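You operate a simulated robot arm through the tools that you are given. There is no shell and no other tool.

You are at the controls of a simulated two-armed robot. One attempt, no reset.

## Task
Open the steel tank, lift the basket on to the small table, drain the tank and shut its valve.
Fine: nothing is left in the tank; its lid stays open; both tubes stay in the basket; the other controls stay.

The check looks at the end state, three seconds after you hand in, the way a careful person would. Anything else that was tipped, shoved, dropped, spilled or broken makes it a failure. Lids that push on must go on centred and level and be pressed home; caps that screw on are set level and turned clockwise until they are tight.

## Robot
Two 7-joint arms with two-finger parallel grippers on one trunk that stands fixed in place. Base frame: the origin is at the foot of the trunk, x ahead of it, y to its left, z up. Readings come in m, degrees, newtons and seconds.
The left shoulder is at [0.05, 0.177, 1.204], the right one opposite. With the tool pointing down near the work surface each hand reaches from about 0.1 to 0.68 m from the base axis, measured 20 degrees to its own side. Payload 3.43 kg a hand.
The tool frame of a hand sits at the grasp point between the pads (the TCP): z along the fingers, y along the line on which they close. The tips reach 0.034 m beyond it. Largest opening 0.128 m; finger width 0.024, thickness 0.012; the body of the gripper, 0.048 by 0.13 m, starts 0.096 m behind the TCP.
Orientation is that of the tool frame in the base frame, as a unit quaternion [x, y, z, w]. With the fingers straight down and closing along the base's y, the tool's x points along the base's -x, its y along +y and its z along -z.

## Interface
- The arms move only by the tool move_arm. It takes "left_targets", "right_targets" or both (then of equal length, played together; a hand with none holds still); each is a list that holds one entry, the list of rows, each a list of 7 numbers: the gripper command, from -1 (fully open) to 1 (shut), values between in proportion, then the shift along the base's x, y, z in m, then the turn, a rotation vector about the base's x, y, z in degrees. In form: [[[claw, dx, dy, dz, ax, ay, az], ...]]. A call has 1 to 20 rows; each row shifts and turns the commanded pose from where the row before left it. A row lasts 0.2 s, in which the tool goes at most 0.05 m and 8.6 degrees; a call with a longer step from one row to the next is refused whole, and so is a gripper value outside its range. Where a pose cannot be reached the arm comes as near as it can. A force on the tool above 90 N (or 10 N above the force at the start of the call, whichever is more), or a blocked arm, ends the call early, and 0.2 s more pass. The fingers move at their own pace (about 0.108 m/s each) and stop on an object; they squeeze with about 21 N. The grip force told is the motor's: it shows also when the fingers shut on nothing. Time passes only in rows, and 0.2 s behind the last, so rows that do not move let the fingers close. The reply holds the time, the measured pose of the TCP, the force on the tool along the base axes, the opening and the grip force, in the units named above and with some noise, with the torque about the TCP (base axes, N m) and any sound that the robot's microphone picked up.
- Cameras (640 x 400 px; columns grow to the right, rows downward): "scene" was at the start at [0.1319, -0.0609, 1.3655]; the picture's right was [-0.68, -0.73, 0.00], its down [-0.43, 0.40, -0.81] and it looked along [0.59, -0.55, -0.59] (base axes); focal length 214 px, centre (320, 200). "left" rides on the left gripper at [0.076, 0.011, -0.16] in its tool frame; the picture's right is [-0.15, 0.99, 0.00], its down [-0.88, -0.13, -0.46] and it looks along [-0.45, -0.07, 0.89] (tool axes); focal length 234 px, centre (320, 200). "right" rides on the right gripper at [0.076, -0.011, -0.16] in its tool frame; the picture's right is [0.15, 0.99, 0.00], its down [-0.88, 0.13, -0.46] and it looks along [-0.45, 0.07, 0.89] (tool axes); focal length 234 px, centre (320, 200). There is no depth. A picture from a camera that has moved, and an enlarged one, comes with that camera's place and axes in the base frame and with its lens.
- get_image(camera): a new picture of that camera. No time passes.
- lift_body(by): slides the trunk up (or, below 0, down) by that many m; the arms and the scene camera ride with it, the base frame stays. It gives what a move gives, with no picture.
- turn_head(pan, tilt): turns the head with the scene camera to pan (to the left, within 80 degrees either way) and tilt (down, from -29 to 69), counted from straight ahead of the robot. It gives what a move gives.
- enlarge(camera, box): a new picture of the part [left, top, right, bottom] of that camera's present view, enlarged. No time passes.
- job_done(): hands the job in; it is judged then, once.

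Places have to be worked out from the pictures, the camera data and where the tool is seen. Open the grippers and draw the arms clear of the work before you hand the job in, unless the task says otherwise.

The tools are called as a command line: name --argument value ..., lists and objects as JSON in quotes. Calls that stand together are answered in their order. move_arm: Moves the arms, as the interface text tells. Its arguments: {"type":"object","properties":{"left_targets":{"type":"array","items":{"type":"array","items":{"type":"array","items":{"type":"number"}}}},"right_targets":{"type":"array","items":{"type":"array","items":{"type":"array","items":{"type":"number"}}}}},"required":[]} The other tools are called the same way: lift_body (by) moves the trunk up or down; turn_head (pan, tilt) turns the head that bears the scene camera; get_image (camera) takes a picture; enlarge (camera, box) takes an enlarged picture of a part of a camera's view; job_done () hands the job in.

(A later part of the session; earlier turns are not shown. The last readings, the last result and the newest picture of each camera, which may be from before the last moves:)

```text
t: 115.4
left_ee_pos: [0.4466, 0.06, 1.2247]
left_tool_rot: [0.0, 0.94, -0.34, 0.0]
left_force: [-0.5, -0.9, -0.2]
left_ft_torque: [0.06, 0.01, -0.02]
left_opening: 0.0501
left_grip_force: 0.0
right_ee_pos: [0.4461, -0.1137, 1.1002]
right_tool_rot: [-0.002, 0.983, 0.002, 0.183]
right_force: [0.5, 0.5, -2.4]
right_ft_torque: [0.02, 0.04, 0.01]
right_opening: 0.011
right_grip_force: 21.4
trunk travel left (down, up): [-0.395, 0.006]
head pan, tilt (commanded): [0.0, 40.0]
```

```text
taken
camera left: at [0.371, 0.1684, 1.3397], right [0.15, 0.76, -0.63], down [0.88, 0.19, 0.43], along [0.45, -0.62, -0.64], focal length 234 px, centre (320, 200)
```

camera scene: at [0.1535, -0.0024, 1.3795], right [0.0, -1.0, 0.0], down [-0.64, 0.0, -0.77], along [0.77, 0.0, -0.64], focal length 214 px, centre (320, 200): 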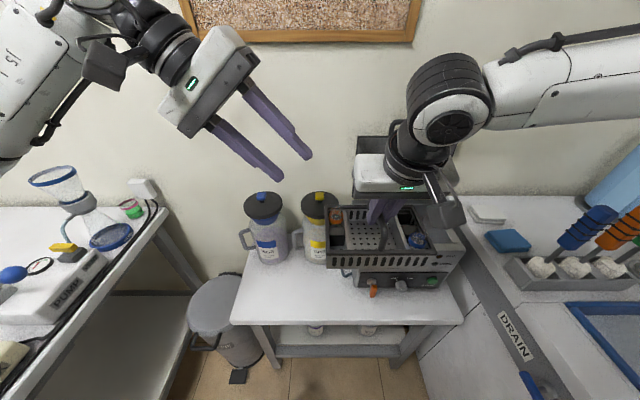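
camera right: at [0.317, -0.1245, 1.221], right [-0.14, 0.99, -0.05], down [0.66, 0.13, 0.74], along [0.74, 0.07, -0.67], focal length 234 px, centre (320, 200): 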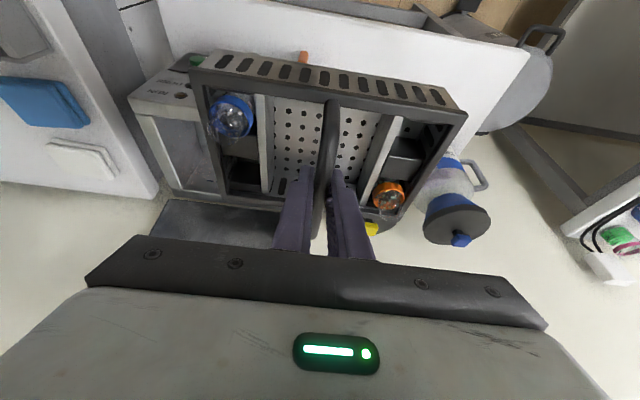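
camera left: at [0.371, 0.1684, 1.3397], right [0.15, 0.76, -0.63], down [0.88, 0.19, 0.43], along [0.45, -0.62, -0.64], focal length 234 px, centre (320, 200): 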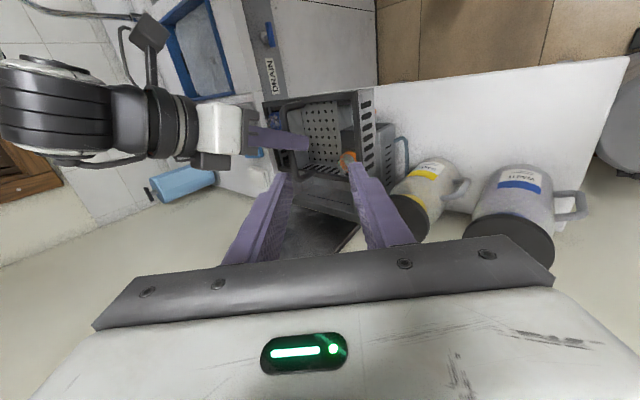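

Both hands are clear of each other. I move on to the pre-grasp point and check the alignment with the left camera.

move_arm --left_targets '[[[0.22, 0.0118, -0.035, -0.0155, 0, 0, 0], [0.22, 0.0118, -0.035, -0.0155, 0, 0, 0], [0.22, 0.0118, -0.035, -0.0155, 0, 0, 0], [0.22, 0, 0, 0, 0, 0, 0]]]'

get_image --camera "left"

enlarge --camera "scene" --box '[290, 90, 490, 290]'

get_image --camera "right"

```text
t: 116.4
left_ee_pos: [0.4824, -0.0446, 1.176]
left_tool_rot: [0.001, 0.94, -0.341, 0.001]
left_force: [-0.3, 0.4, 0.9]
left_ft_torque: [-0.01, 0.01, 0.02]
left_opening: 0.0498
left_grip_force: 0.0
right_ee_pos: [0.4462, -0.1113, 1.1005]
right_tool_rot: [-0.003, 0.983, 0.001, 0.183]
right_force: [1.1, 0.1, -2.5]
right_ft_torque: [-0.01, 0.02, 0.02]
right_opening: 0.0113
right_grip_force: 20.7
trunk travel left (down, up): [-0.395, 0.006]
head pan, tilt (commanded): [0.0, 40.0]
```

```text
taken
camera left: at [0.4066, 0.0651, 1.2906], right [0.15, 0.76, -0.63], down [0.88, 0.19, 0.44], along [0.45, -0.62, -0.64], focal length 234 px, centre (320, 200)
```

left: 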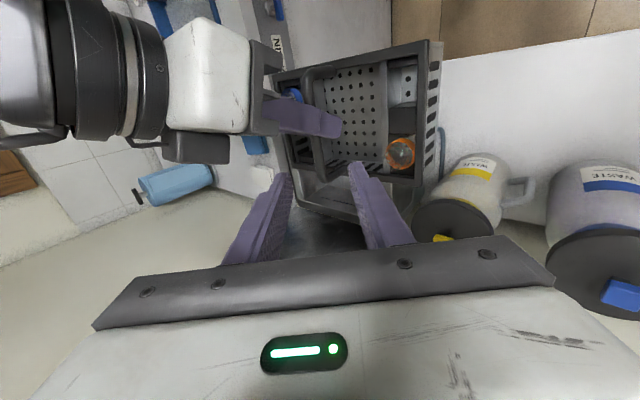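

```text
2.00 times, centred on (390, 190) of scene
camera zoom: at [0.1528, -0.0009, 1.3797], right [0.0, -1.0, 0.0], down [-0.64, 0.0, -0.77], along [0.77, 0.0, -0.64], focal length 429 px, centre (180, 220)
```

zoom: 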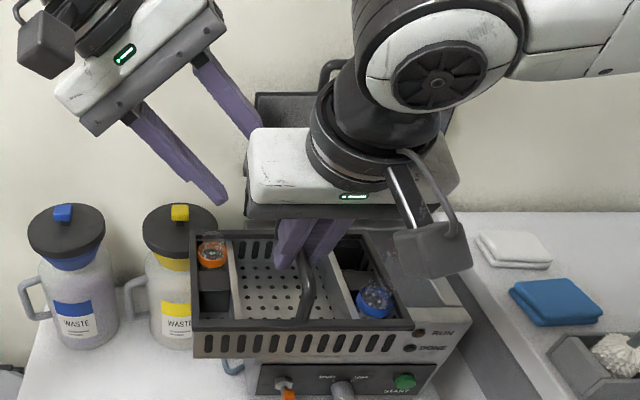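

```text
taken
camera right: at [0.3168, -0.1241, 1.2212], right [-0.14, 0.99, -0.05], down [0.66, 0.13, 0.74], along [0.74, 0.07, -0.67], focal length 234 px, centre (320, 200)
```

right: 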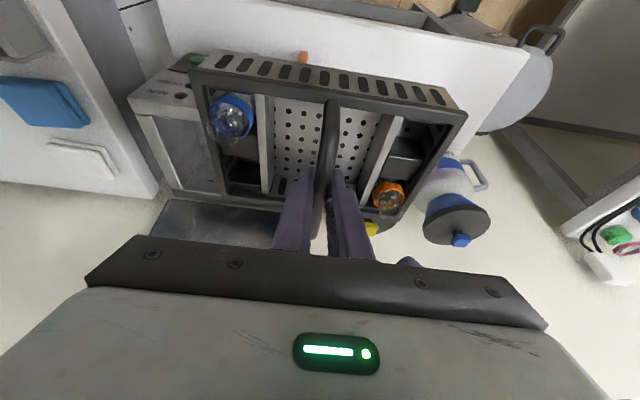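

enlarge --camera "left" --box '[230, 50, 450, 230]'

```text
2.22 times, centred on (340, 140) of left
camera zoom: at [0.4066, 0.0651, 1.2906], right [0.15, 0.76, -0.63], down [0.88, 0.19, 0.44], along [0.45, -0.62, -0.64], focal length 520 px, centre (276, 333)
```

zoom: 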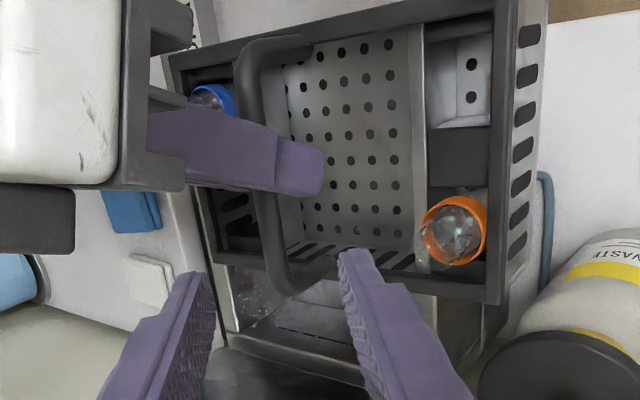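

The left camera shows the handle clearly with its far straight half free (bar ≈ (0.482, −0.113, 1.101)). I advance the left fingers along their axis to straddle it.

move_arm --left_targets '[[[0.22, 0, -0.0152, -0.0165, 0, 0, 0], [0.22, 0, -0.0152, -0.0165, 0, 0, 0], [0.22, 0, -0.0152, -0.0165, 0, 0, 0], [0.22, 0, -0.015, -0.016, 0, 0, 0], [0.22, 0, 0, 0, 0, 0, 0]]]'

enlarge --camera "left" --box '[230, 50, 450, 230]'

enlarge --camera "scene" --box '[290, 90, 490, 290]'

```text
t: 117.6
left_ee_pos: [0.4827, -0.105, 1.111]
left_tool_rot: [0.002, 0.941, -0.339, 0.0]
left_force: [0.2, 0.4, 0.3]
left_ft_torque: [0.01, -0.02, 0.0]
left_opening: 0.0498
left_grip_force: 0.0
right_ee_pos: [0.4472, -0.1132, 1.1009]
right_tool_rot: [-0.003, 0.983, 0.001, 0.183]
right_force: [-0.1, -0.1, -1.9]
right_ft_torque: [-0.01, 0.01, 0.0]
right_opening: 0.0113
right_grip_force: 21.1
trunk travel left (down, up): [-0.395, 0.006]
head pan, tilt (commanded): [0.0, 40.0]
```

```text
2.22 times, centred on (340, 140) of left
camera zoom: at [0.4072, 0.0045, 1.2253], right [0.15, 0.76, -0.63], down [0.88, 0.19, 0.44], along [0.45, -0.62, -0.64], focal length 520 px, centre (276, 333)
```

zoom: 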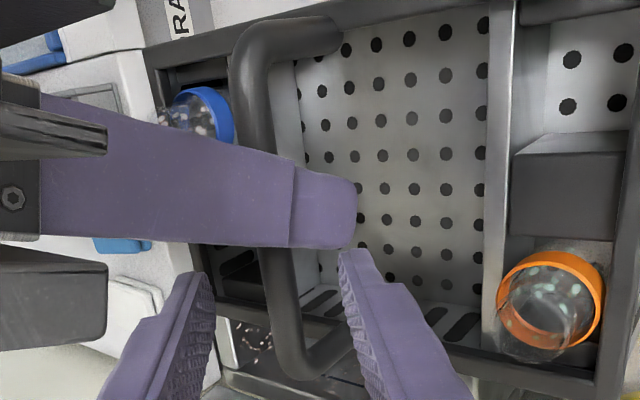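

```text
2.00 times, centred on (390, 190) of scene
camera zoom: at [0.1531, -0.0012, 1.3796], right [0.0, -1.0, 0.0], down [-0.64, 0.0, -0.77], along [0.77, 0.0, -0.64], focal length 429 px, centre (180, 220)
```

zoom: 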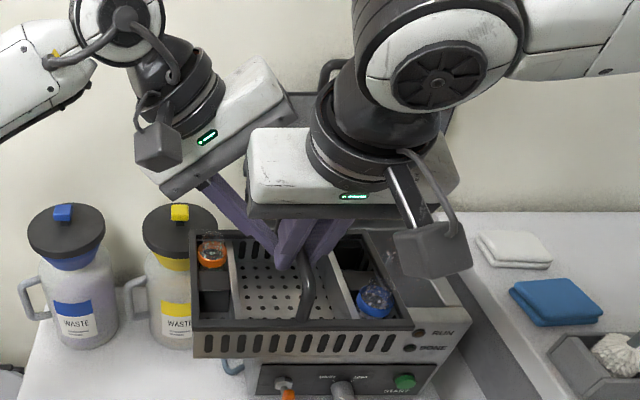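

The bar is between the left fingers; I shift 5 mm farther along the bar to stay clear of the right fingertips and close the left gripper.

move_arm --left_targets '[[[0.22, 0.005, 0, 0, 0, 0, 0], [0.22, 0, 0, 0, 0, 0, 0], [0.6, 0, 0, 0, 0, 0, 0], [1, 0, 0, 0, 0, 0, 0], [1, 0, 0, 0, 0, 0, 0], [1, 0, 0, 0, 0, 0, 0]]]'

enlarge --camera "left" --box '[230, 50, 450, 230]'

```text
t: 119.0
left_ee_pos: [0.4893, -0.1028, 1.1085]
left_tool_rot: [0.002, 0.941, -0.339, -0.001]
left_force: [1.4, 13.1, -7.4]
left_ft_torque: [0.27, 0.25, -0.22]
left_opening: 0.0113
left_grip_force: 20.7
right_ee_pos: [0.4475, -0.1127, 1.1012]
right_tool_rot: [-0.001, 0.983, -0.001, 0.184]
right_force: [-1.6, -13.2, 7.0]
right_ft_torque: [-0.08, -0.66, -0.28]
right_opening: 0.0113
right_grip_force: 21.5
trunk travel left (down, up): [-0.395, 0.006]
head pan, tilt (commanded): [0.0, 40.0]
```

```text
2.22 times, centred on (340, 140) of left
camera zoom: at [0.4131, 0.0053, 1.2247], right [0.15, 0.76, -0.63], down [0.88, 0.19, 0.43], along [0.45, -0.62, -0.64], focal length 520 px, centre (276, 333)
```

zoom: 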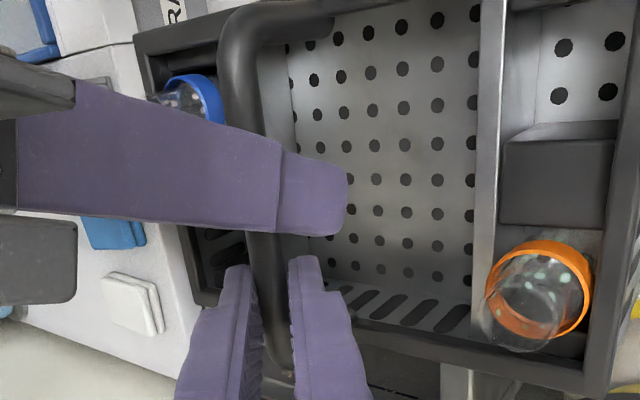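

The left hand now grips the bar too, with ~15 N of internal strain. I relieve it with a small shift before releasing the right.

move_arm --left_targets '[[[1, 0, 0.0025, -0.0022, 0, 0, 0], [1, 0, 0.0, 0.0, 0, 0, 0]]]'

```text
t: 119.6
left_ee_pos: [0.489, -0.1022, 1.1075]
left_tool_rot: [0.002, 0.94, -0.34, 0.001]
left_force: [4.9, 8.7, -6.1]
left_ft_torque: [0.2, 0.02, 0.01]
left_opening: 0.0113
left_grip_force: 21.7
right_ee_pos: [0.4469, -0.1118, 1.0996]
right_tool_rot: [-0.002, 0.983, 0.001, 0.182]
right_force: [-3.6, -9.1, 5.4]
right_ft_torque: [-0.06, -0.42, -0.36]
right_opening: 0.0113
right_grip_force: 21.1
trunk travel left (down, up): [-0.395, 0.006]
head pan, tilt (commanded): [0.0, 40.0]
```

move_arm --left_targets '[[[1, 0.001, 0.003, -0.0015, 0, 0, 0], [1, 0, 0.0, 0.0, 0, 0, 0]]]'

```text
t: 120.2
left_ee_pos: [0.4872, -0.1012, 1.1089]
left_tool_rot: [0.002, 0.94, -0.342, 0.001]
left_force: [1.6, -2.3, -2.2]
left_ft_torque: [0.05, -0.36, 0.48]
left_opening: 0.0112
left_grip_force: 21.0
right_ee_pos: [0.4466, -0.1122, 1.1001]
right_tool_rot: [-0.002, 0.983, 0.002, 0.183]
right_force: [-3.2, 2.9, 1.3]
right_ft_torque: [0.0, 0.19, -0.33]
right_opening: 0.0112
right_grip_force: 21.7
trunk travel left (down, up): [-0.395, 0.006]
head pan, tilt (commanded): [0.0, 40.0]
```

Strain is now near zero. I open the right gripper while the left holds, and check for sagging.

move_arm --right_targets '[[[0.6, 0, 0, 0, 0, 0, 0], [0.4, 0, 0, 0, 0, 0, 0], [0.3, 0, 0, 0, 0, 0, 0], [0.3, 0, 0, 0, 0, 0, 0]]]'

enlarge --camera "left" --box '[230, 50, 450, 230]'

enlarge --camera "scene" --box '[290, 90, 490, 290]'

```text
t: 121.2
left_ee_pos: [0.4881, -0.0987, 1.1076]
left_tool_rot: [0.002, 0.941, -0.34, 0.0]
left_force: [0.0, 0.9, -0.4]
left_ft_torque: [0.05, -0.1, 0.01]
left_opening: 0.0114
left_grip_force: 21.1
right_ee_pos: [0.4471, -0.1134, 1.1001]
right_tool_rot: [-0.002, 0.983, 0.0, 0.183]
right_force: [-0.3, 0.7, 0.6]
right_ft_torque: [-0.01, 0.0, 0.02]
right_opening: 0.0446
right_grip_force: 0.0
trunk travel left (down, up): [-0.395, 0.006]
head pan, tilt (commanded): [0.0, 40.0]
```

```text
2.22 times, centred on (340, 140) of left
camera zoom: at [0.4127, 0.0094, 1.2223], right [0.15, 0.76, -0.63], down [0.88, 0.19, 0.43], along [0.45, -0.62, -0.64], focal length 520 px, centre (276, 333)
```

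zoom: 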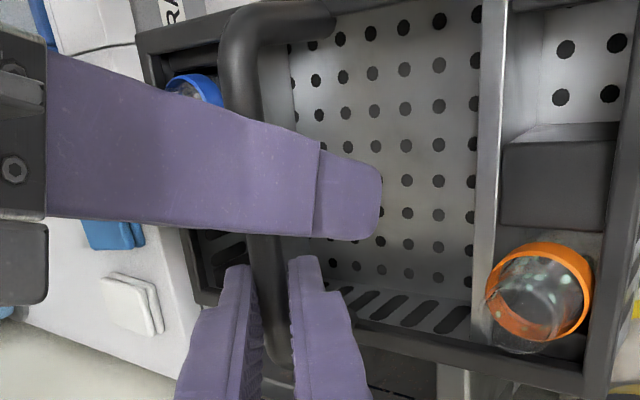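

```text
2.00 times, centred on (390, 190) of scene
camera zoom: at [0.1531, -0.0014, 1.3796], right [0.0, -1.0, 0.0], down [-0.64, 0.0, -0.77], along [0.77, 0.0, -0.64], focal length 429 px, centre (180, 220)
```

zoom: 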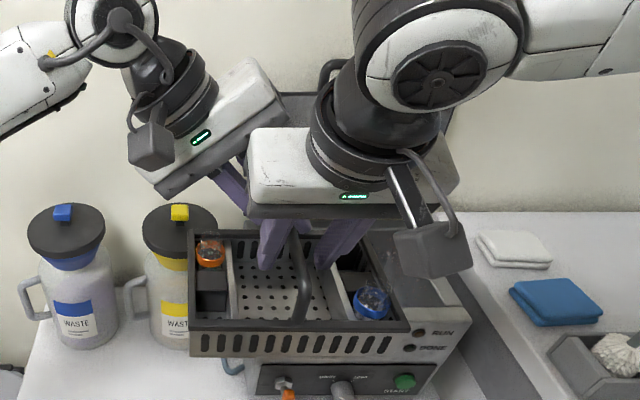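

The left hand holds the basket level with no sag. I withdraw the right hand straight back along its finger axis and then to the right.

move_arm --right_targets '[[[0.3, -0.008, 0, 0.02, 0, 0, 0], [0.3, -0.0144, 0, 0.0372, 0, 0, 0], [0.3, -0.0144, -0.005, 0.035, 0, 0, 0], [0.3, -0.005, -0.03, 0.025, 0, 0, 0], [0.3, 0, -0.045, 0.01, 0, 0, 0], [0.3, 0, -0.048, 0, 0, 0, 0], [0.3, 0, -0.048, 0, 0, 0, 0], [0.3, 0, -0.048, 0, 0, 0, 0], [0.3, 0, -0.048, 0, 0, 0, 0]]]'

get_image --camera "scene"

get_image --camera "left"

```text
t: 123.2
left_ee_pos: [0.4894, -0.1012, 1.1071]
left_tool_rot: [0.001, 0.94, -0.34, 0.0]
left_force: [-0.1, -1.3, 0.0]
left_ft_torque: [0.04, -0.09, -0.01]
left_opening: 0.0114
left_grip_force: 21.1
right_ee_pos: [0.4046, -0.3863, 1.2239]
right_tool_rot: [-0.002, 0.983, 0.001, 0.183]
right_force: [-0.4, 0.2, 0.1]
right_ft_torque: [0.02, 0.02, -0.02]
right_opening: 0.0448
right_grip_force: 0.1
trunk travel left (down, up): [-0.395, 0.006]
head pan, tilt (commanded): [0.0, 40.0]
```

```text
taken
camera scene: at [0.1532, -0.0022, 1.3796], right [0.0, -1.0, 0.0], down [-0.64, 0.0, -0.77], along [0.77, 0.0, -0.64], focal length 214 px, centre (320, 200)
```

scene: 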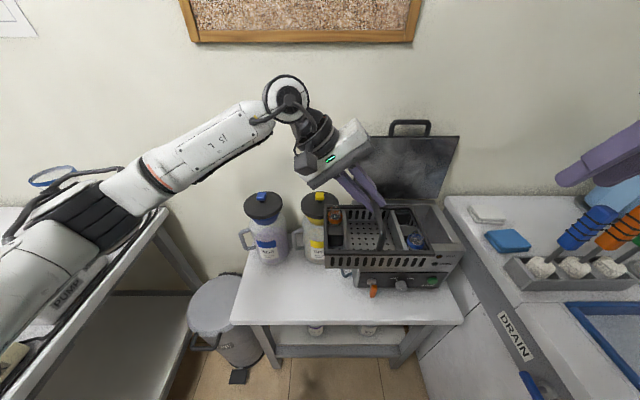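

```text
taken
camera left: at [0.4127, 0.0087, 1.2223], right [0.15, 0.76, -0.63], down [0.88, 0.19, 0.44], along [0.45, -0.62, -0.64], focal length 234 px, centre (320, 200)
```

left: 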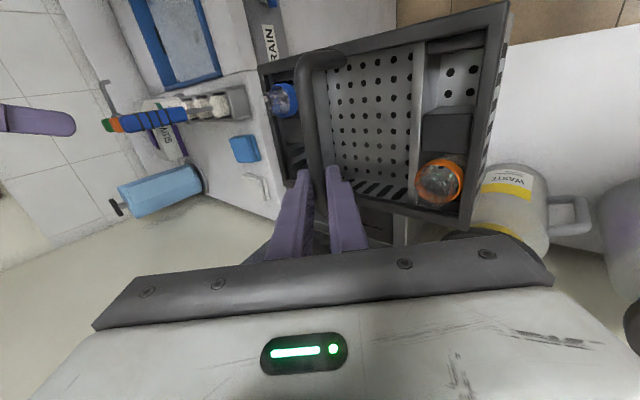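

The handover worked: the basket is level in the left hand with both tubes. I zoom in to fix the basket's outline before moving it.

enlarge --camera "scene" --box '[300, 150, 480, 300]'

```text
2.67 times, centred on (390, 225) of scene
camera zoom: at [0.1532, -0.0022, 1.3796], right [0.0, -1.0, 0.0], down [-0.64, 0.0, -0.77], along [0.77, 0.0, -0.64], focal length 572 px, centre (133, 133)
```

zoom: 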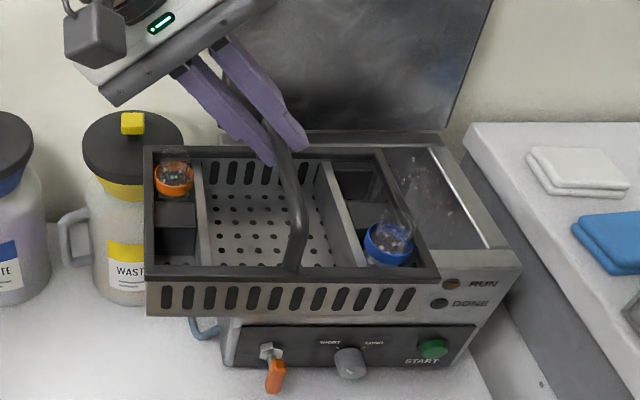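

Basket centre is about 3 cm nearer me than the left grip, its bottom ≈10 cm below the left TCP. I carry it slowly left and out to above the free spot (basket centre → (0.51, 0.06)).

move_arm --left_targets '[[[1, 0.002, 0.008, 0, 0, 0, 0], [1, 0.004, 0.014, 0, 0, 0, 0], [1, 0.006, 0.018, 0, 0, 0, 0], [1, 0.007, 0.02, 0, 0, 0, 0], [1, 0.007, 0.02, 0, 0, 0, 0], [1, 0.007, 0.02, 0, 0, 0, 0], [1, 0.007, 0.02, 0, 0, 0, 0], [1, 0.006, 0.02, 0, 0, 0, 0], [1, 0.004, 0.018, 0, 0, 0, 0], [1, 0.003, 0.012, 0, 0, 0, 0], [1, 0, 0.002, 0, 0, 0, 0], [1, 0, 0, 0, 0, 0, 0]]]'

get_image --camera "scene"

get_image --camera "left"

```text
t: 125.8
left_ee_pos: [0.5417, 0.0751, 1.1081]
left_tool_rot: [0.002, 0.941, -0.339, 0.0]
left_force: [0.8, 0.5, 0.1]
left_ft_torque: [0.07, -0.04, -0.01]
left_opening: 0.0111
left_grip_force: 21.5
right_ee_pos: [0.4038, -0.3853, 1.2248]
right_tool_rot: [-0.002, 0.983, 0.0, 0.182]
right_force: [0.1, 0.0, 0.2]
right_ft_torque: [0.02, 0.0, -0.02]
right_opening: 0.045
right_grip_force: 0.1
trunk travel left (down, up): [-0.395, 0.006]
head pan, tilt (commanded): [0.0, 40.0]
```

```text
taken
camera scene: at [0.1532, -0.0013, 1.3796], right [0.0, -1.0, 0.0], down [-0.64, 0.0, -0.77], along [0.77, 0.0, -0.64], focal length 214 px, centre (320, 200)
```

scene: 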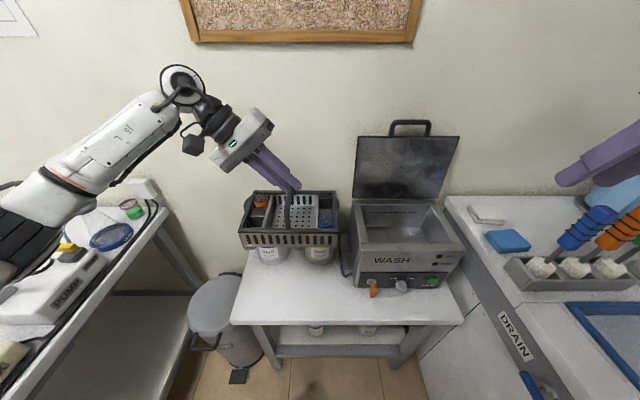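

```text
taken
camera left: at [0.466, 0.1836, 1.2232], right [0.15, 0.76, -0.63], down [0.88, 0.19, 0.43], along [0.45, -0.62, -0.64], focal length 234 px, centre (320, 200)
```

left: 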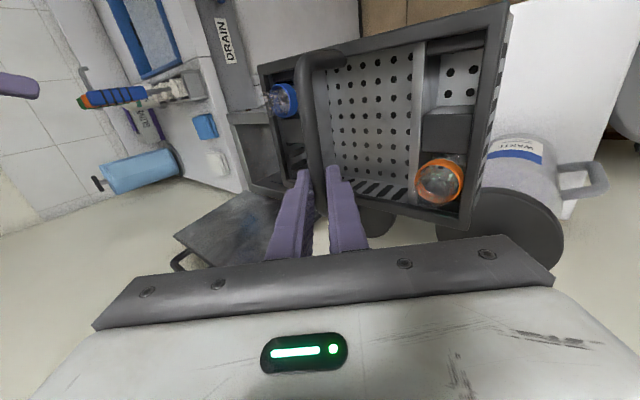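

The basket is over the free spot. I lower it most of the way (bottom to ≈4 cm above the table) and check the clearances.

move_arm --left_targets '[[[1, 0, 0, -0.012, 0, 0, 0], [1, 0, 0, -0.022, 0, 0, 0], [1, 0, 0, -0.025, 0, 0, 0], [1, 0, 0, -0.025, 0, 0, 0], [1, 0, 0, -0.025, 0, 0, 0], [1, 0, 0, -0.025, 0, 0, 0], [1, 0, 0, -0.025, 0, 0, 0], [1, 0, 0, -0.025, 0, 0, 0], [1, 0, 0, -0.025, 0, 0, 0], [1, 0, 0, -0.025, 0, 0, 0], [1, 0, 0, -0.02, 0, 0, 0], [1, 0, 0, -0.012, 0, 0, 0], [1, 0, 0, 0, 0, 0, 0]]]'

enlarge --camera "scene" --box '[210, 130, 400, 330]'

get_image --camera "left"

```text
t: 128.6
left_ee_pos: [0.5406, 0.0737, 0.842]
left_tool_rot: [0.002, 0.94, -0.34, 0.0]
left_force: [0.1, 0.3, -1.0]
left_ft_torque: [0.03, -0.08, 0.0]
left_opening: 0.0117
left_grip_force: 21.1
right_ee_pos: [0.4039, -0.3856, 1.2251]
right_tool_rot: [-0.001, 0.983, 0.0, 0.183]
right_force: [-0.8, -0.4, 0.2]
right_ft_torque: [-0.06, 0.02, -0.02]
right_opening: 0.0447
right_grip_force: 0.2
trunk travel left (down, up): [-0.395, 0.006]
head pan, tilt (commanded): [0.0, 40.0]
```

```text
2.00 times, centred on (305, 230) of scene
camera zoom: at [0.1531, -0.0013, 1.3796], right [0.0, -1.0, 0.0], down [-0.64, 0.0, -0.77], along [0.77, 0.0, -0.64], focal length 429 px, centre (350, 140)
```

zoom: 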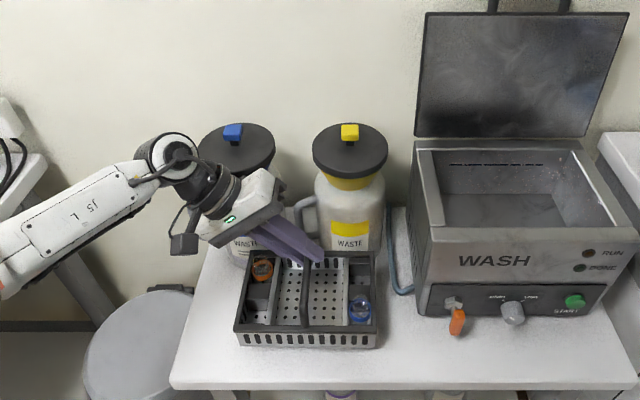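

```text
taken
camera left: at [0.4647, 0.1823, 0.9565], right [0.15, 0.76, -0.63], down [0.88, 0.19, 0.44], along [0.45, -0.62, -0.64], focal length 234 px, centre (320, 200)
```

left: 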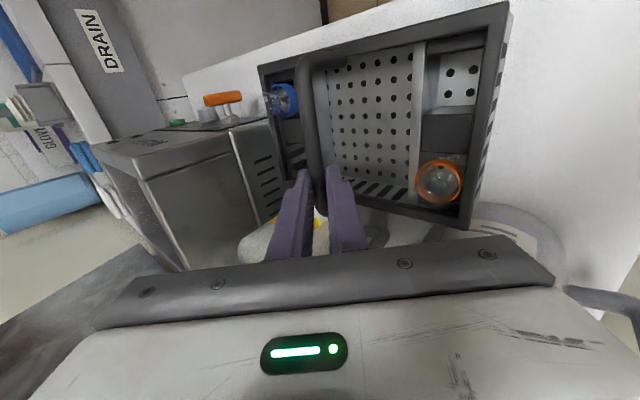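

The basket is well placed above the table (x≈0.445–0.576, y≈−0.04…0.16), with 3 cm to the table edge and the jugs. I lower it further in small steps.

move_arm --left_targets '[[[1, 0, 0, -0.012, 0, 0, 0], [1, 0, 0, -0.012, 0, 0, 0], [1, 0, 0, -0.008, 0, 0, 0], [1, 0, 0, -0.005, 0, 0, 0], [1, 0, 0, 0, 0, 0, 0]]]'

enlarge --camera "scene" --box '[210, 170, 370, 320]'

```text
t: 129.8
left_ee_pos: [0.5419, 0.0731, 0.8064]
left_tool_rot: [0.002, 0.94, -0.342, 0.002]
left_force: [0.6, 5.0, 11.8]
left_ft_torque: [-0.09, 0.47, -0.19]
left_opening: 0.0112
left_grip_force: 21.3
right_ee_pos: [0.4032, -0.3851, 1.2259]
right_tool_rot: [-0.001, 0.983, 0.0, 0.184]
right_force: [0.5, -0.6, -0.7]
right_ft_torque: [0.02, 0.02, -0.01]
right_opening: 0.0449
right_grip_force: 0.1
trunk travel left (down, up): [-0.395, 0.006]
head pan, tilt (commanded): [0.0, 40.0]
```

```text
2.67 times, centred on (290, 245) of scene
camera zoom: at [0.1518, -0.001, 1.38], right [0.0, -1.0, 0.0], down [-0.64, 0.0, -0.77], along [0.77, 0.0, -0.64], focal length 572 px, centre (400, 80)
```

zoom: 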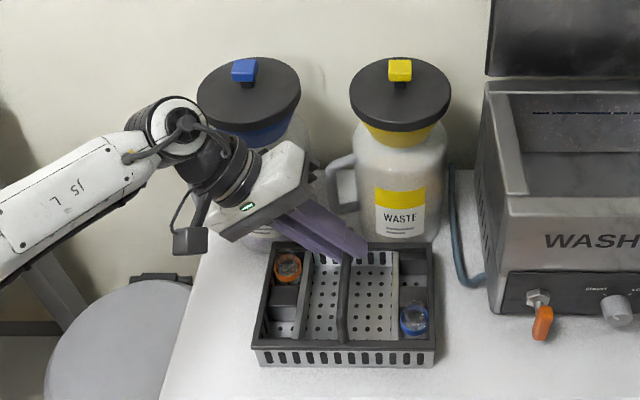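

The basket touches the table (12 N) at TCP z≈0.806. I ease off 1.5 mm and open the left gripper.

move_arm --left_targets '[[[1, 0, 0, 0.0015, 0, 0, 0], [0.7, 0, 0, 0, 0, 0, 0], [0.4, 0, 0, 0, 0, 0, 0], [0.22, 0, 0, 0, 0, 0, 0], [0.22, 0, 0, 0, 0, 0, 0]]]'

get_image --camera "left"

enlarge --camera "scene" --box '[210, 170, 370, 320]'

```text
t: 131.0
left_ee_pos: [0.5403, 0.0728, 0.8066]
left_tool_rot: [0.001, 0.941, -0.339, 0.0]
left_force: [0.7, -0.1, -0.8]
left_ft_torque: [-0.03, -0.01, -0.02]
left_opening: 0.0498
left_grip_force: 0.0
right_ee_pos: [0.4056, -0.3842, 1.2252]
right_tool_rot: [-0.002, 0.983, 0.001, 0.183]
right_force: [0.6, 0.1, 0.6]
right_ft_torque: [0.0, 0.0, 0.03]
right_opening: 0.0451
right_grip_force: 0.1
trunk travel left (down, up): [-0.395, 0.006]
head pan, tilt (commanded): [0.0, 40.0]
```

```text
taken
camera left: at [0.4657, 0.1816, 0.922], right [0.15, 0.76, -0.63], down [0.88, 0.19, 0.44], along [0.45, -0.62, -0.64], focal length 234 px, centre (320, 200)
```

left: 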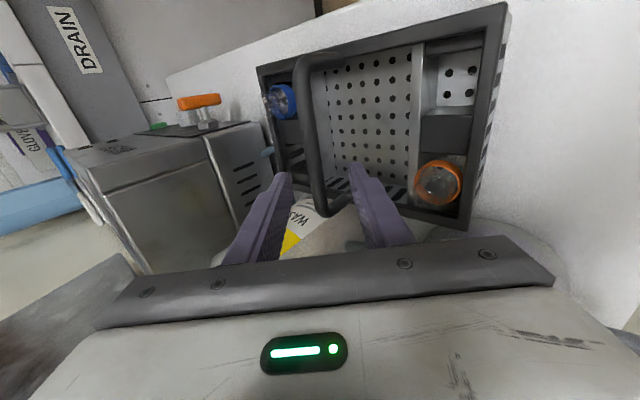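

```text
2.67 times, centred on (290, 245) of scene
camera zoom: at [0.153, -0.0013, 1.3796], right [0.0, -1.0, 0.0], down [-0.64, 0.0, -0.77], along [0.77, 0.0, -0.64], focal length 572 px, centre (400, 80)
```

zoom: 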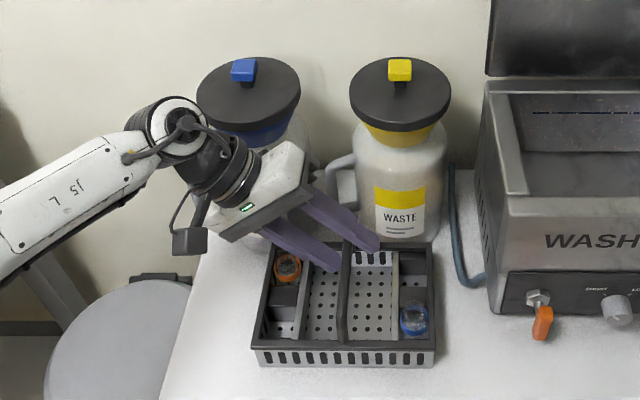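

Released; the basket stands on the table with both tubes in it. I retreat the left hand back along its finger axis and then up and toward its parking place.

move_arm --left_targets '[[[0.22, 0, 0.013, 0.0153, 0, 0, 0], [0.22, 0, 0.0257, 0.0306, 0, 0, 0], [0.22, 0, 0.0257, 0.0306, 0, 0, 0], [0.22, -0.005, 0.02, 0.035, 0, 0, 0], [0.22, -0.015, 0.015, 0.04, 0, 0, 0], [0.22, -0.02, 0.01, 0.04, 5, 0, 0], [0.22, -0.02, 0.01, 0.04, 7, 0, 0], [0.22, -0.02, 0.01, 0.04, 7, 0, 0], [0.22, -0.02, 0.01, 0.04, 7, 0, 0], [0.22, -0.02, 0.01, 0.04, 7, 0, 0], [0.22, -0.02, 0.01, 0.03, 7, 0, 0]]]'

turn_head --pan -10 --tilt 45

get_image --camera "scene"

enlarge --camera "scene" --box '[220, 110, 440, 290]'

```text
t: 133.4
left_ee_pos: [0.4038, 0.2348, 1.1838]
left_tool_rot: [0.001, 1.0, 0.003, -0.001]
left_force: [-0.2, -0.5, -0.3]
left_ft_torque: [0.03, 0.02, 0.03]
left_opening: 0.0496
left_grip_force: 0.1
right_ee_pos: [0.404, -0.3864, 1.2239]
right_tool_rot: [-0.001, 0.983, 0.0, 0.183]
right_force: [1.3, -0.9, -0.4]
right_ft_torque: [-0.01, -0.02, 0.01]
right_opening: 0.0451
right_grip_force: 0.0
trunk travel left (down, up): [-0.395, 0.006]
head pan, tilt (commanded): [0.0, 40.0]
```

```text
t: 134.1
left_ee_pos: [0.4042, 0.2356, 1.1836]
left_tool_rot: [0.001, 1.0, 0.002, 0.0]
left_force: [0.4, 0.1, -0.4]
left_ft_torque: [-0.01, -0.02, 0.03]
left_opening: 0.0499
left_grip_force: 0.0
right_ee_pos: [0.4043, -0.3864, 1.2237]
right_tool_rot: [-0.002, 0.983, 0.001, 0.183]
right_force: [-0.3, 0.2, 0.2]
right_ft_torque: [0.02, 0.0, 0.01]
right_opening: 0.0448
right_grip_force: 0.1
trunk travel left (down, up): [-0.395, 0.006]
head pan, tilt (commanded): [-10.0, 45.0]
```

```text
taken
camera scene: at [0.1478, -0.0154, 1.3724], right [-0.17, -0.98, 0.0], down [-0.7, 0.12, -0.71], along [0.7, -0.12, -0.71], focal length 214 px, centre (320, 200)
```

scene: 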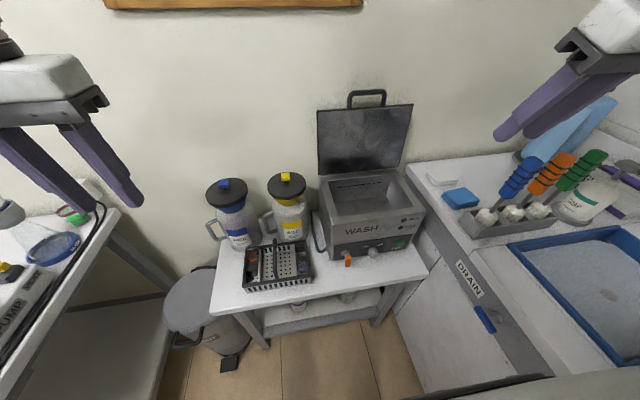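

```text
2.22 times, centred on (330, 200) of scene
camera zoom: at [0.1478, -0.0154, 1.3724], right [-0.17, -0.98, 0.0], down [-0.7, 0.12, -0.71], along [0.7, -0.12, -0.71], focal length 477 px, centre (298, 200)
```

zoom: 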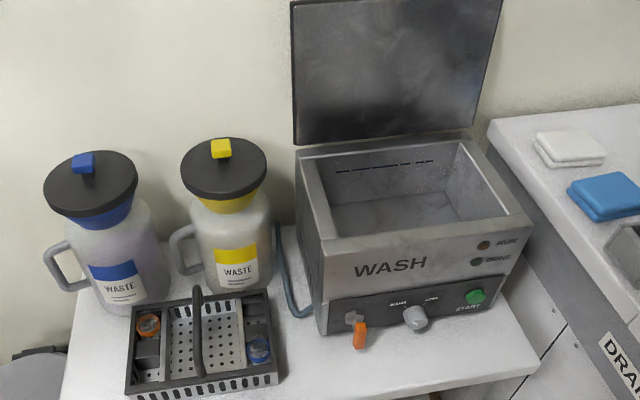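

The basket stands safely on the table and the tank looks empty. I check the tank's inside with the right camera.

move_arm --right_targets '[[[1, 0.01, 0.035, 0, 0, 7, 0], [1, 0.01, 0.035, 0, 0, 7, 0], [1, 0.01, 0.035, 0, 0, 7, 0], [1, 0, 0.02, 0, 0, 0, 0]]]'

get_image --camera "right"

enlarge --camera "right" --box '[230, 100, 430, 260]'

```text
t: 135.1
left_ee_pos: [0.4042, 0.2353, 1.1835]
left_tool_rot: [0.001, 1.0, 0.002, 0.001]
left_force: [0.3, -0.4, 0.1]
left_ft_torque: [0.0, -0.01, 0.02]
left_opening: 0.0498
left_grip_force: 0.1
right_ee_pos: [0.4333, -0.2598, 1.2276]
right_tool_rot: [-0.001, 1.0, 0.001, 0.001]
right_force: [-0.4, 1.0, -0.5]
right_ft_torque: [-0.01, -0.01, -0.01]
right_opening: 0.0
right_grip_force: 21.4
trunk travel left (down, up): [-0.395, 0.006]
head pan, tilt (commanded): [-10.0, 45.0]
```

```text
taken
camera right: at [0.356, -0.2737, 1.3863], right [-0.15, 0.99, 0.0], down [0.88, 0.13, 0.46], along [0.45, 0.07, -0.89], focal length 234 px, centre (320, 200)
```

right: 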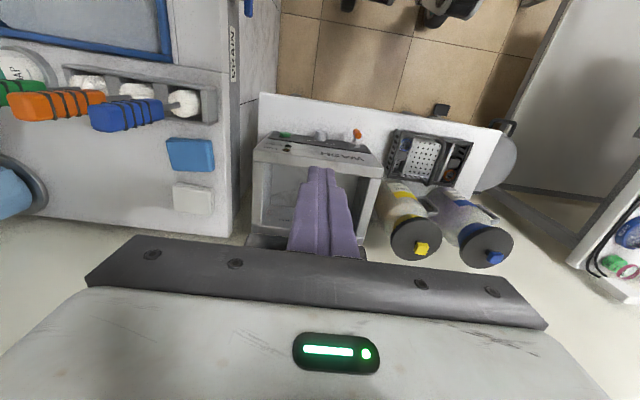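

```text
2.50 times, centred on (330, 180) of right
camera zoom: at [0.356, -0.2737, 1.3863], right [-0.15, 0.99, 0.0], down [0.88, 0.13, 0.46], along [0.45, 0.07, -0.89], focal length 585 px, centre (295, 250)
```

zoom: 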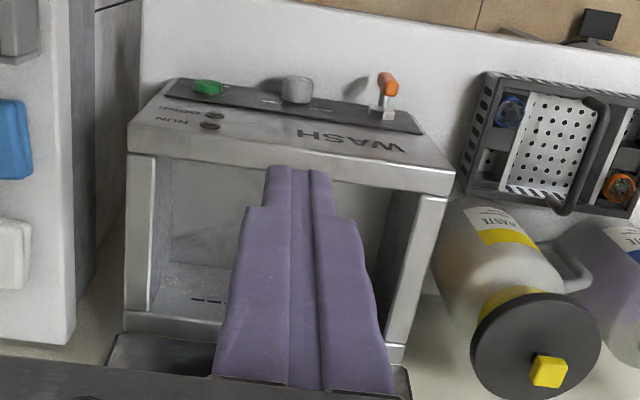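

enlarge --camera "scene" --box '[310, 160, 430, 240]'

move_arm --right_targets '[[[-1, 0, -0.03, 0.02, 0, 0, 0], [-1, 0, -0.02, 0, 0, 0, 0], [-1, 0, 0, 0, 0, 0, 0]]]'

enlarge --camera "right" --box '[230, 100, 430, 260]'

```text
5.00 times, centred on (370, 200) of scene
camera zoom: at [0.1475, -0.0156, 1.3725], right [-0.17, -0.98, 0.0], down [-0.7, 0.12, -0.71], along [0.7, -0.12, -0.71], focal length 1072 px, centre (70, 200)
```

zoom: 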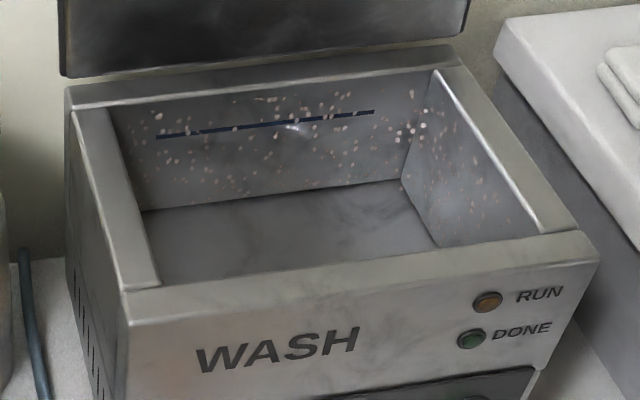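

```text
t: 135.9
left_ee_pos: [0.4049, 0.2346, 1.1828]
left_tool_rot: [0.002, 1.0, 0.003, 0.0]
left_force: [0.6, 0.1, 0.5]
left_ft_torque: [-0.01, -0.03, -0.02]
left_opening: 0.0499
left_grip_force: 0.0
right_ee_pos: [0.4353, -0.3108, 1.2456]
right_tool_rot: [-0.001, 1.0, 0.0, 0.001]
right_force: [-0.3, 0.5, 0.2]
right_ft_torque: [-0.01, 0.03, 0.0]
right_opening: 0.1283
right_grip_force: 0.0
trunk travel left (down, up): [-0.395, 0.006]
head pan, tilt (commanded): [-10.0, 45.0]
```

```text
2.50 times, centred on (330, 180) of right
camera zoom: at [0.3572, -0.324, 1.4051], right [-0.15, 0.99, 0.0], down [0.88, 0.13, 0.46], along [0.45, 0.07, -0.89], focal length 585 px, centre (295, 250)
```

zoom: 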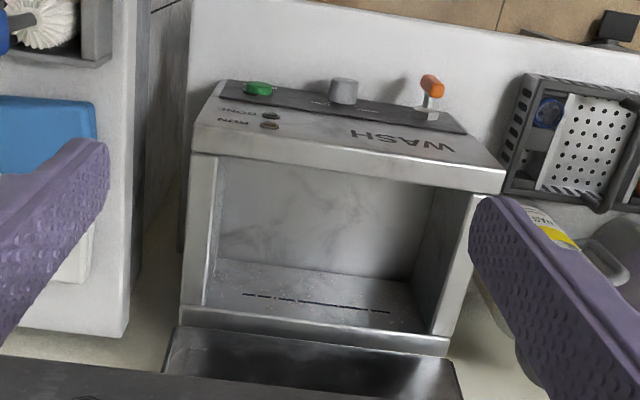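

The tank is empty apart from a few droplets on its walls. Now I prepare to shut the valve: I raise the left hand a bit and lower the trunk 0.22 m, as before, for the right arm's posture.

move_arm --left_targets '[[[0.22, -0.01, 0.015, 0.03, 0, 0, 0], [0.22, -0.01, 0.015, 0.03, 0, 0, 0], [0.22, -0.005, 0.015, 0.03, 0, 0, 0]]]' --right_targets '[[[1, 0, 0.02, 0, 0, 0, 0], [1, 0, 0.02, 0, 0, 0, 0], [1, 0, 0.02, 0, 0, 0, 0]]]'

lift_body --by -0.22

get_image --camera "scene"

```text
t: 136.7
left_ee_pos: [0.3762, 0.2769, 1.2766]
left_tool_rot: [0.002, 1.0, 0.002, 0.001]
left_force: [-0.5, -0.4, 0.2]
left_ft_torque: [-0.01, -0.02, -0.01]
left_opening: 0.0498
left_grip_force: 0.1
right_ee_pos: [0.4329, -0.2489, 1.2475]
right_tool_rot: [-0.001, 1.0, 0.001, 0.002]
right_force: [-0.4, 0.2, 0.9]
right_ft_torque: [-0.03, -0.01, -0.01]
right_opening: 0.0
right_grip_force: 21.3
trunk travel left (down, up): [-0.395, 0.006]
head pan, tilt (commanded): [-10.0, 45.0]
```

```text
t: 139.0
left_ee_pos: [0.378, 0.277, 1.0553]
left_tool_rot: [0.001, 1.0, 0.003, -0.001]
left_force: [0.0, 0.5, 0.9]
left_ft_torque: [-0.01, 0.02, 0.02]
left_opening: 0.0495
left_grip_force: 0.1
right_ee_pos: [0.4337, -0.2496, 1.0272]
right_tool_rot: [-0.002, 1.0, 0.001, 0.001]
right_force: [-0.2, 1.3, -0.3]
right_ft_torque: [0.0, 0.01, 0.05]
right_opening: 0.0
right_grip_force: 20.8
trunk travel left (down, up): [-0.175, 0.226]
head pan, tilt (commanded): [-10.0, 45.0]
```

```text
taken
camera scene: at [0.1479, -0.0154, 1.1524], right [-0.17, -0.98, 0.0], down [-0.7, 0.12, -0.71], along [0.7, -0.12, -0.71], focal length 214 px, centre (320, 200)
```

scene: 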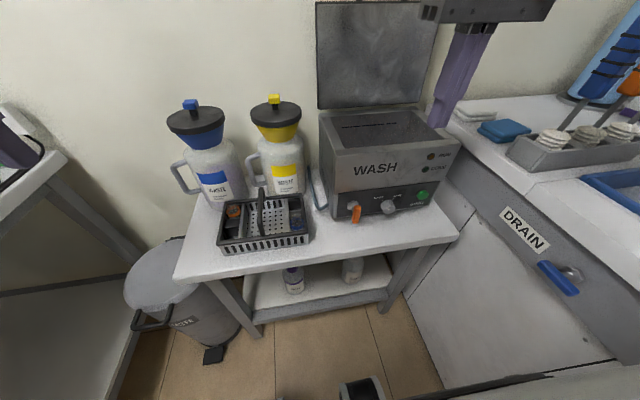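

Everything on the table stands well. I bring the right hand, tilted 16° and closed, to just left of and above the vertical T-handle.

move_arm --right_targets '[[[1, 0.002, 0.0148, -0.019, 0, -8, 0], [1, 0.002, 0.0148, -0.019, 0, -8, 0], [1, 0.002, 0.0148, -0.019, 0, 0, 0], [1, 0.002, 0.0148, -0.019, 0, 0, 0], [1, 0.002, 0.0148, -0.019, 0, 0, 0], [1, 0.002, 0.0148, -0.019, 0, 0, 0], [1, 0.002, 0.0148, -0.019, 0, 0, 0], [1, 0.002, 0.0148, -0.019, 0, 0, 0], [1, 0, 0, 0, 0, 0, 0]]]'

enlarge --camera "right" --box '[220, 60, 420, 200]'

enlarge --camera "scene" --box '[310, 150, 430, 240]'

```text
t: 141.0
left_ee_pos: [0.3784, 0.2772, 1.0553]
left_tool_rot: [0.002, 1.0, 0.002, 0.001]
left_force: [0.9, -0.4, 0.1]
left_ft_torque: [0.01, 0.01, -0.03]
left_opening: 0.05
left_grip_force: 0.0
right_ee_pos: [0.4513, -0.1277, 0.8779]
right_tool_rot: [-0.001, 0.99, 0.0, 0.14]
right_force: [-0.7, -0.1, 0.0]
right_ft_torque: [0.01, 0.02, -0.03]
right_opening: 0.0001
right_grip_force: 20.8
trunk travel left (down, up): [-0.175, 0.226]
head pan, tilt (commanded): [-10.0, 45.0]
```

```text
2.86 times, centred on (320, 130) of right
camera zoom: at [0.3327, -0.1412, 1.0089], right [-0.14, 0.99, -0.04], down [0.72, 0.13, 0.68], along [0.68, 0.07, -0.73], focal length 669 px, centre (320, 400)
```

zoom: 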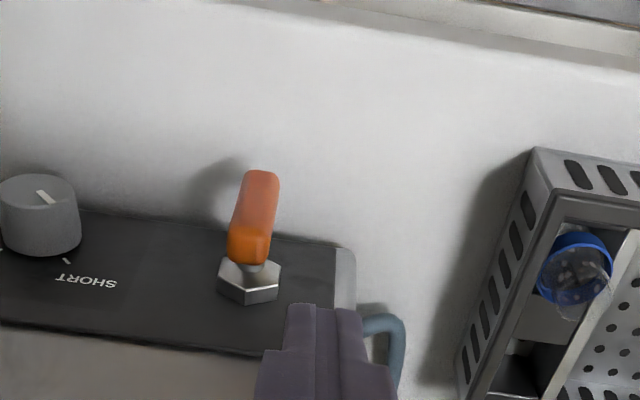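

```text
4.44 times, centred on (370, 195) of scene
camera zoom: at [0.1481, -0.0154, 1.1524], right [-0.17, -0.98, 0.0], down [-0.7, 0.12, -0.71], along [0.7, -0.12, -0.71], focal length 953 px, centre (98, 222)
```

zoom: 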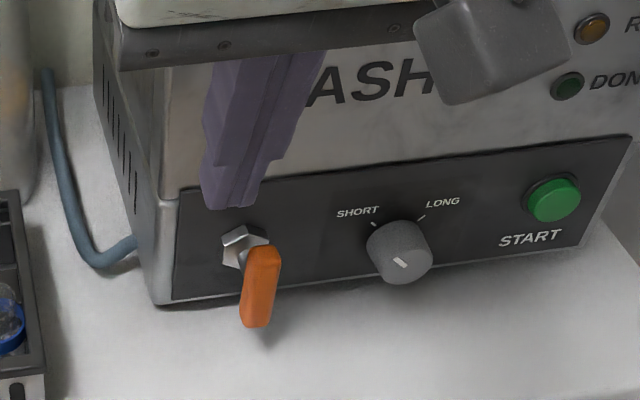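

The finger is left of the T-handle's top. I go down beside it and push the top end to the right.

move_arm --right_targets '[[[1, 0, 0, -0.02, 0, 0, 0], [1, 0, 0, -0.02, 0, 0, 0], [1, 0, 0, -0.014, 0, 0, 0], [1, 0, -0.006, 0, 0, 0, 0], [1, 0, -0.007, 0, 0, 0, 0], [1, 0, -0.007, 0, 0, 0, 0], [1, 0, -0.007, 0, 0, 0, 0], [1, 0, 0, 0, 0, 0, 0]]]'

enlarge --camera "right" --box '[220, 60, 420, 200]'

enlarge --camera "scene" --box '[310, 150, 430, 240]'

```text
t: 142.8
left_ee_pos: [0.3781, 0.2762, 1.0554]
left_tool_rot: [0.002, 1.0, 0.003, 0.0]
left_force: [0.2, -0.3, 0.0]
left_ft_torque: [0.01, 0.0, -0.01]
left_opening: 0.05
left_grip_force: 0.0
right_ee_pos: [0.4512, -0.159, 0.8206]
right_tool_rot: [-0.002, 0.99, 0.0, 0.141]
right_force: [-0.2, -0.2, -0.5]
right_ft_torque: [-0.02, 0.01, 0.02]
right_opening: 0.0
right_grip_force: 20.9
trunk travel left (down, up): [-0.175, 0.226]
head pan, tilt (commanded): [-10.0, 45.0]
```

```text
2.86 times, centred on (320, 130) of right
camera zoom: at [0.3321, -0.1698, 0.9518], right [-0.14, 0.99, -0.04], down [0.72, 0.13, 0.68], along [0.68, 0.07, -0.73], focal length 669 px, centre (320, 400)
```

zoom: 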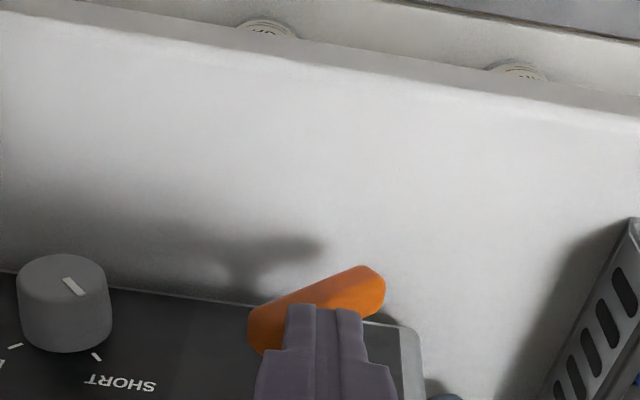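

```text
4.44 times, centred on (370, 195) of scene
camera zoom: at [0.148, -0.0154, 1.1524], right [-0.17, -0.98, 0.0], down [-0.7, 0.12, -0.71], along [0.7, -0.12, -0.71], focal length 953 px, centre (98, 222)
```

zoom: 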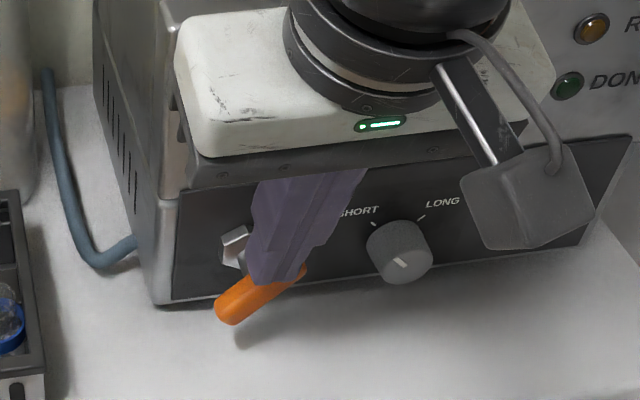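

The handle has turned about 50°. I push a bit further right, then lift over to its right end and press it down to the closed stop.

move_arm --right_targets '[[[1, 0, -0.006, 0, 0, 0, 0], [1, 0, -0.007, 0, 0, 0, 0], [1, 0, 0, 0.02, 0, 0, 0], [1, 0, 0, 0.015, 0, 0, 0], [1, 0, -0.014, 0, 0, 0, 0], [1, 0, 0, 0, 0, 0, 0]]]'

enlarge --camera "right" --box '[220, 60, 420, 200]'

enlarge --camera "scene" --box '[310, 150, 430, 240]'

```text
t: 144.2
left_ee_pos: [0.3771, 0.2764, 1.0566]
left_tool_rot: [0.002, 1.0, 0.002, 0.0]
left_force: [0.3, 0.0, 0.9]
left_ft_torque: [-0.03, 0.04, 0.02]
left_opening: 0.0499
left_grip_force: 0.1
right_ee_pos: [0.4522, -0.1856, 0.8551]
right_tool_rot: [-0.002, 0.99, 0.0, 0.14]
right_force: [-0.3, 0.1, 0.4]
right_ft_torque: [0.0, -0.01, 0.02]
right_opening: 0.0
right_grip_force: 21.1
trunk travel left (down, up): [-0.175, 0.226]
head pan, tilt (commanded): [-10.0, 45.0]
```

```text
2.86 times, centred on (320, 130) of right
camera zoom: at [0.3334, -0.1974, 0.9874], right [-0.14, 0.99, -0.04], down [0.72, 0.13, 0.68], along [0.68, 0.07, -0.73], focal length 669 px, centre (320, 400)
```

zoom: 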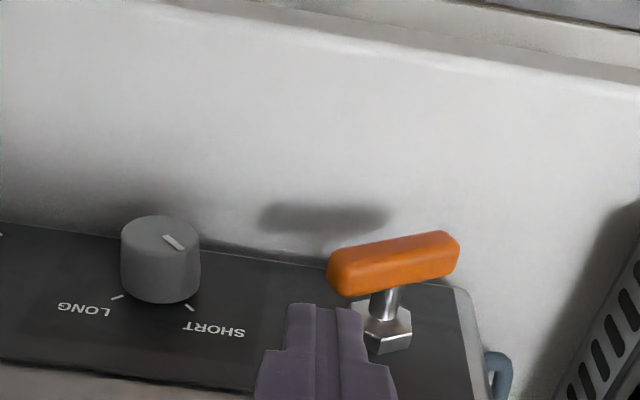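

```text
4.44 times, centred on (370, 195) of scene
camera zoom: at [0.148, -0.0155, 1.1524], right [-0.17, -0.98, 0.0], down [-0.7, 0.12, -0.71], along [0.7, -0.12, -0.71], focal length 953 px, centre (98, 222)
```

zoom: 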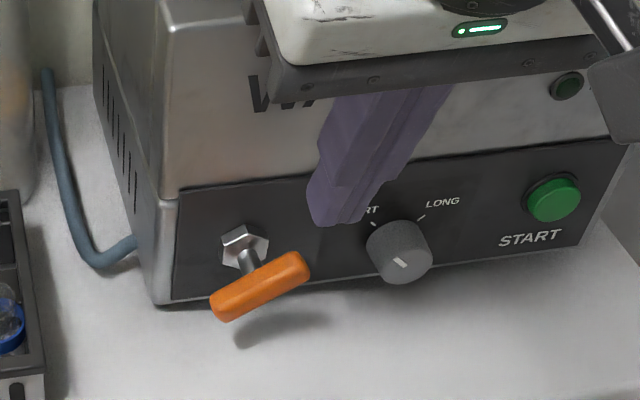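

The handle is about 20° short of horizontal. I press its right end down to the stop.

move_arm --right_targets '[[[1, 0, 0, -0.018, 0, 0, 0], [1, 0, 0, -0.012, 0, 0, 0], [1, 0, 0, -0.007, 0, 0, 0], [1, 0, 0, -0.004, 0, 0, 0], [1, 0, 0, -0.003, 0, 0, 0], [1, 0, 0, 0, 0, 0, 0]]]'

enlarge --camera "scene" --box '[310, 150, 430, 240]'

```text
t: 145.6
left_ee_pos: [0.3774, 0.277, 1.0562]
left_tool_rot: [0.002, 1.0, 0.002, 0.0]
left_force: [1.1, -0.4, -0.6]
left_ft_torque: [0.02, 0.0, -0.02]
left_opening: 0.05
left_grip_force: 0.0
right_ee_pos: [0.4503, -0.1844, 0.8114]
right_tool_rot: [-0.001, 0.99, 0.0, 0.14]
right_force: [-0.2, -0.4, 0.5]
right_ft_torque: [0.03, 0.02, -0.01]
right_opening: 0.0003
right_grip_force: 21.1
trunk travel left (down, up): [-0.175, 0.226]
head pan, tilt (commanded): [-10.0, 45.0]
```

```text
4.44 times, centred on (370, 195) of scene
camera zoom: at [0.148, -0.0154, 1.1523], right [-0.17, -0.98, 0.0], down [-0.7, 0.12, -0.71], along [0.7, -0.12, -0.71], focal length 953 px, centre (98, 222)
```

zoom: 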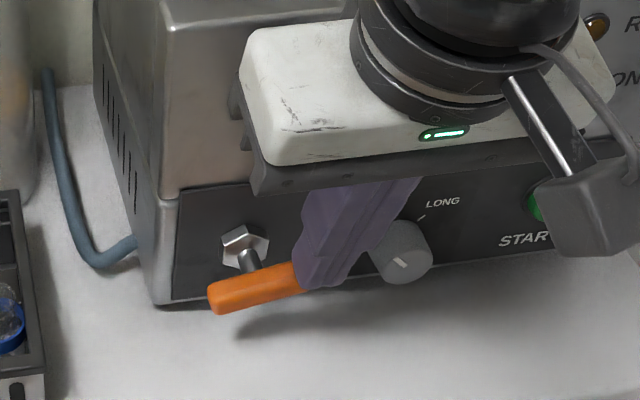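

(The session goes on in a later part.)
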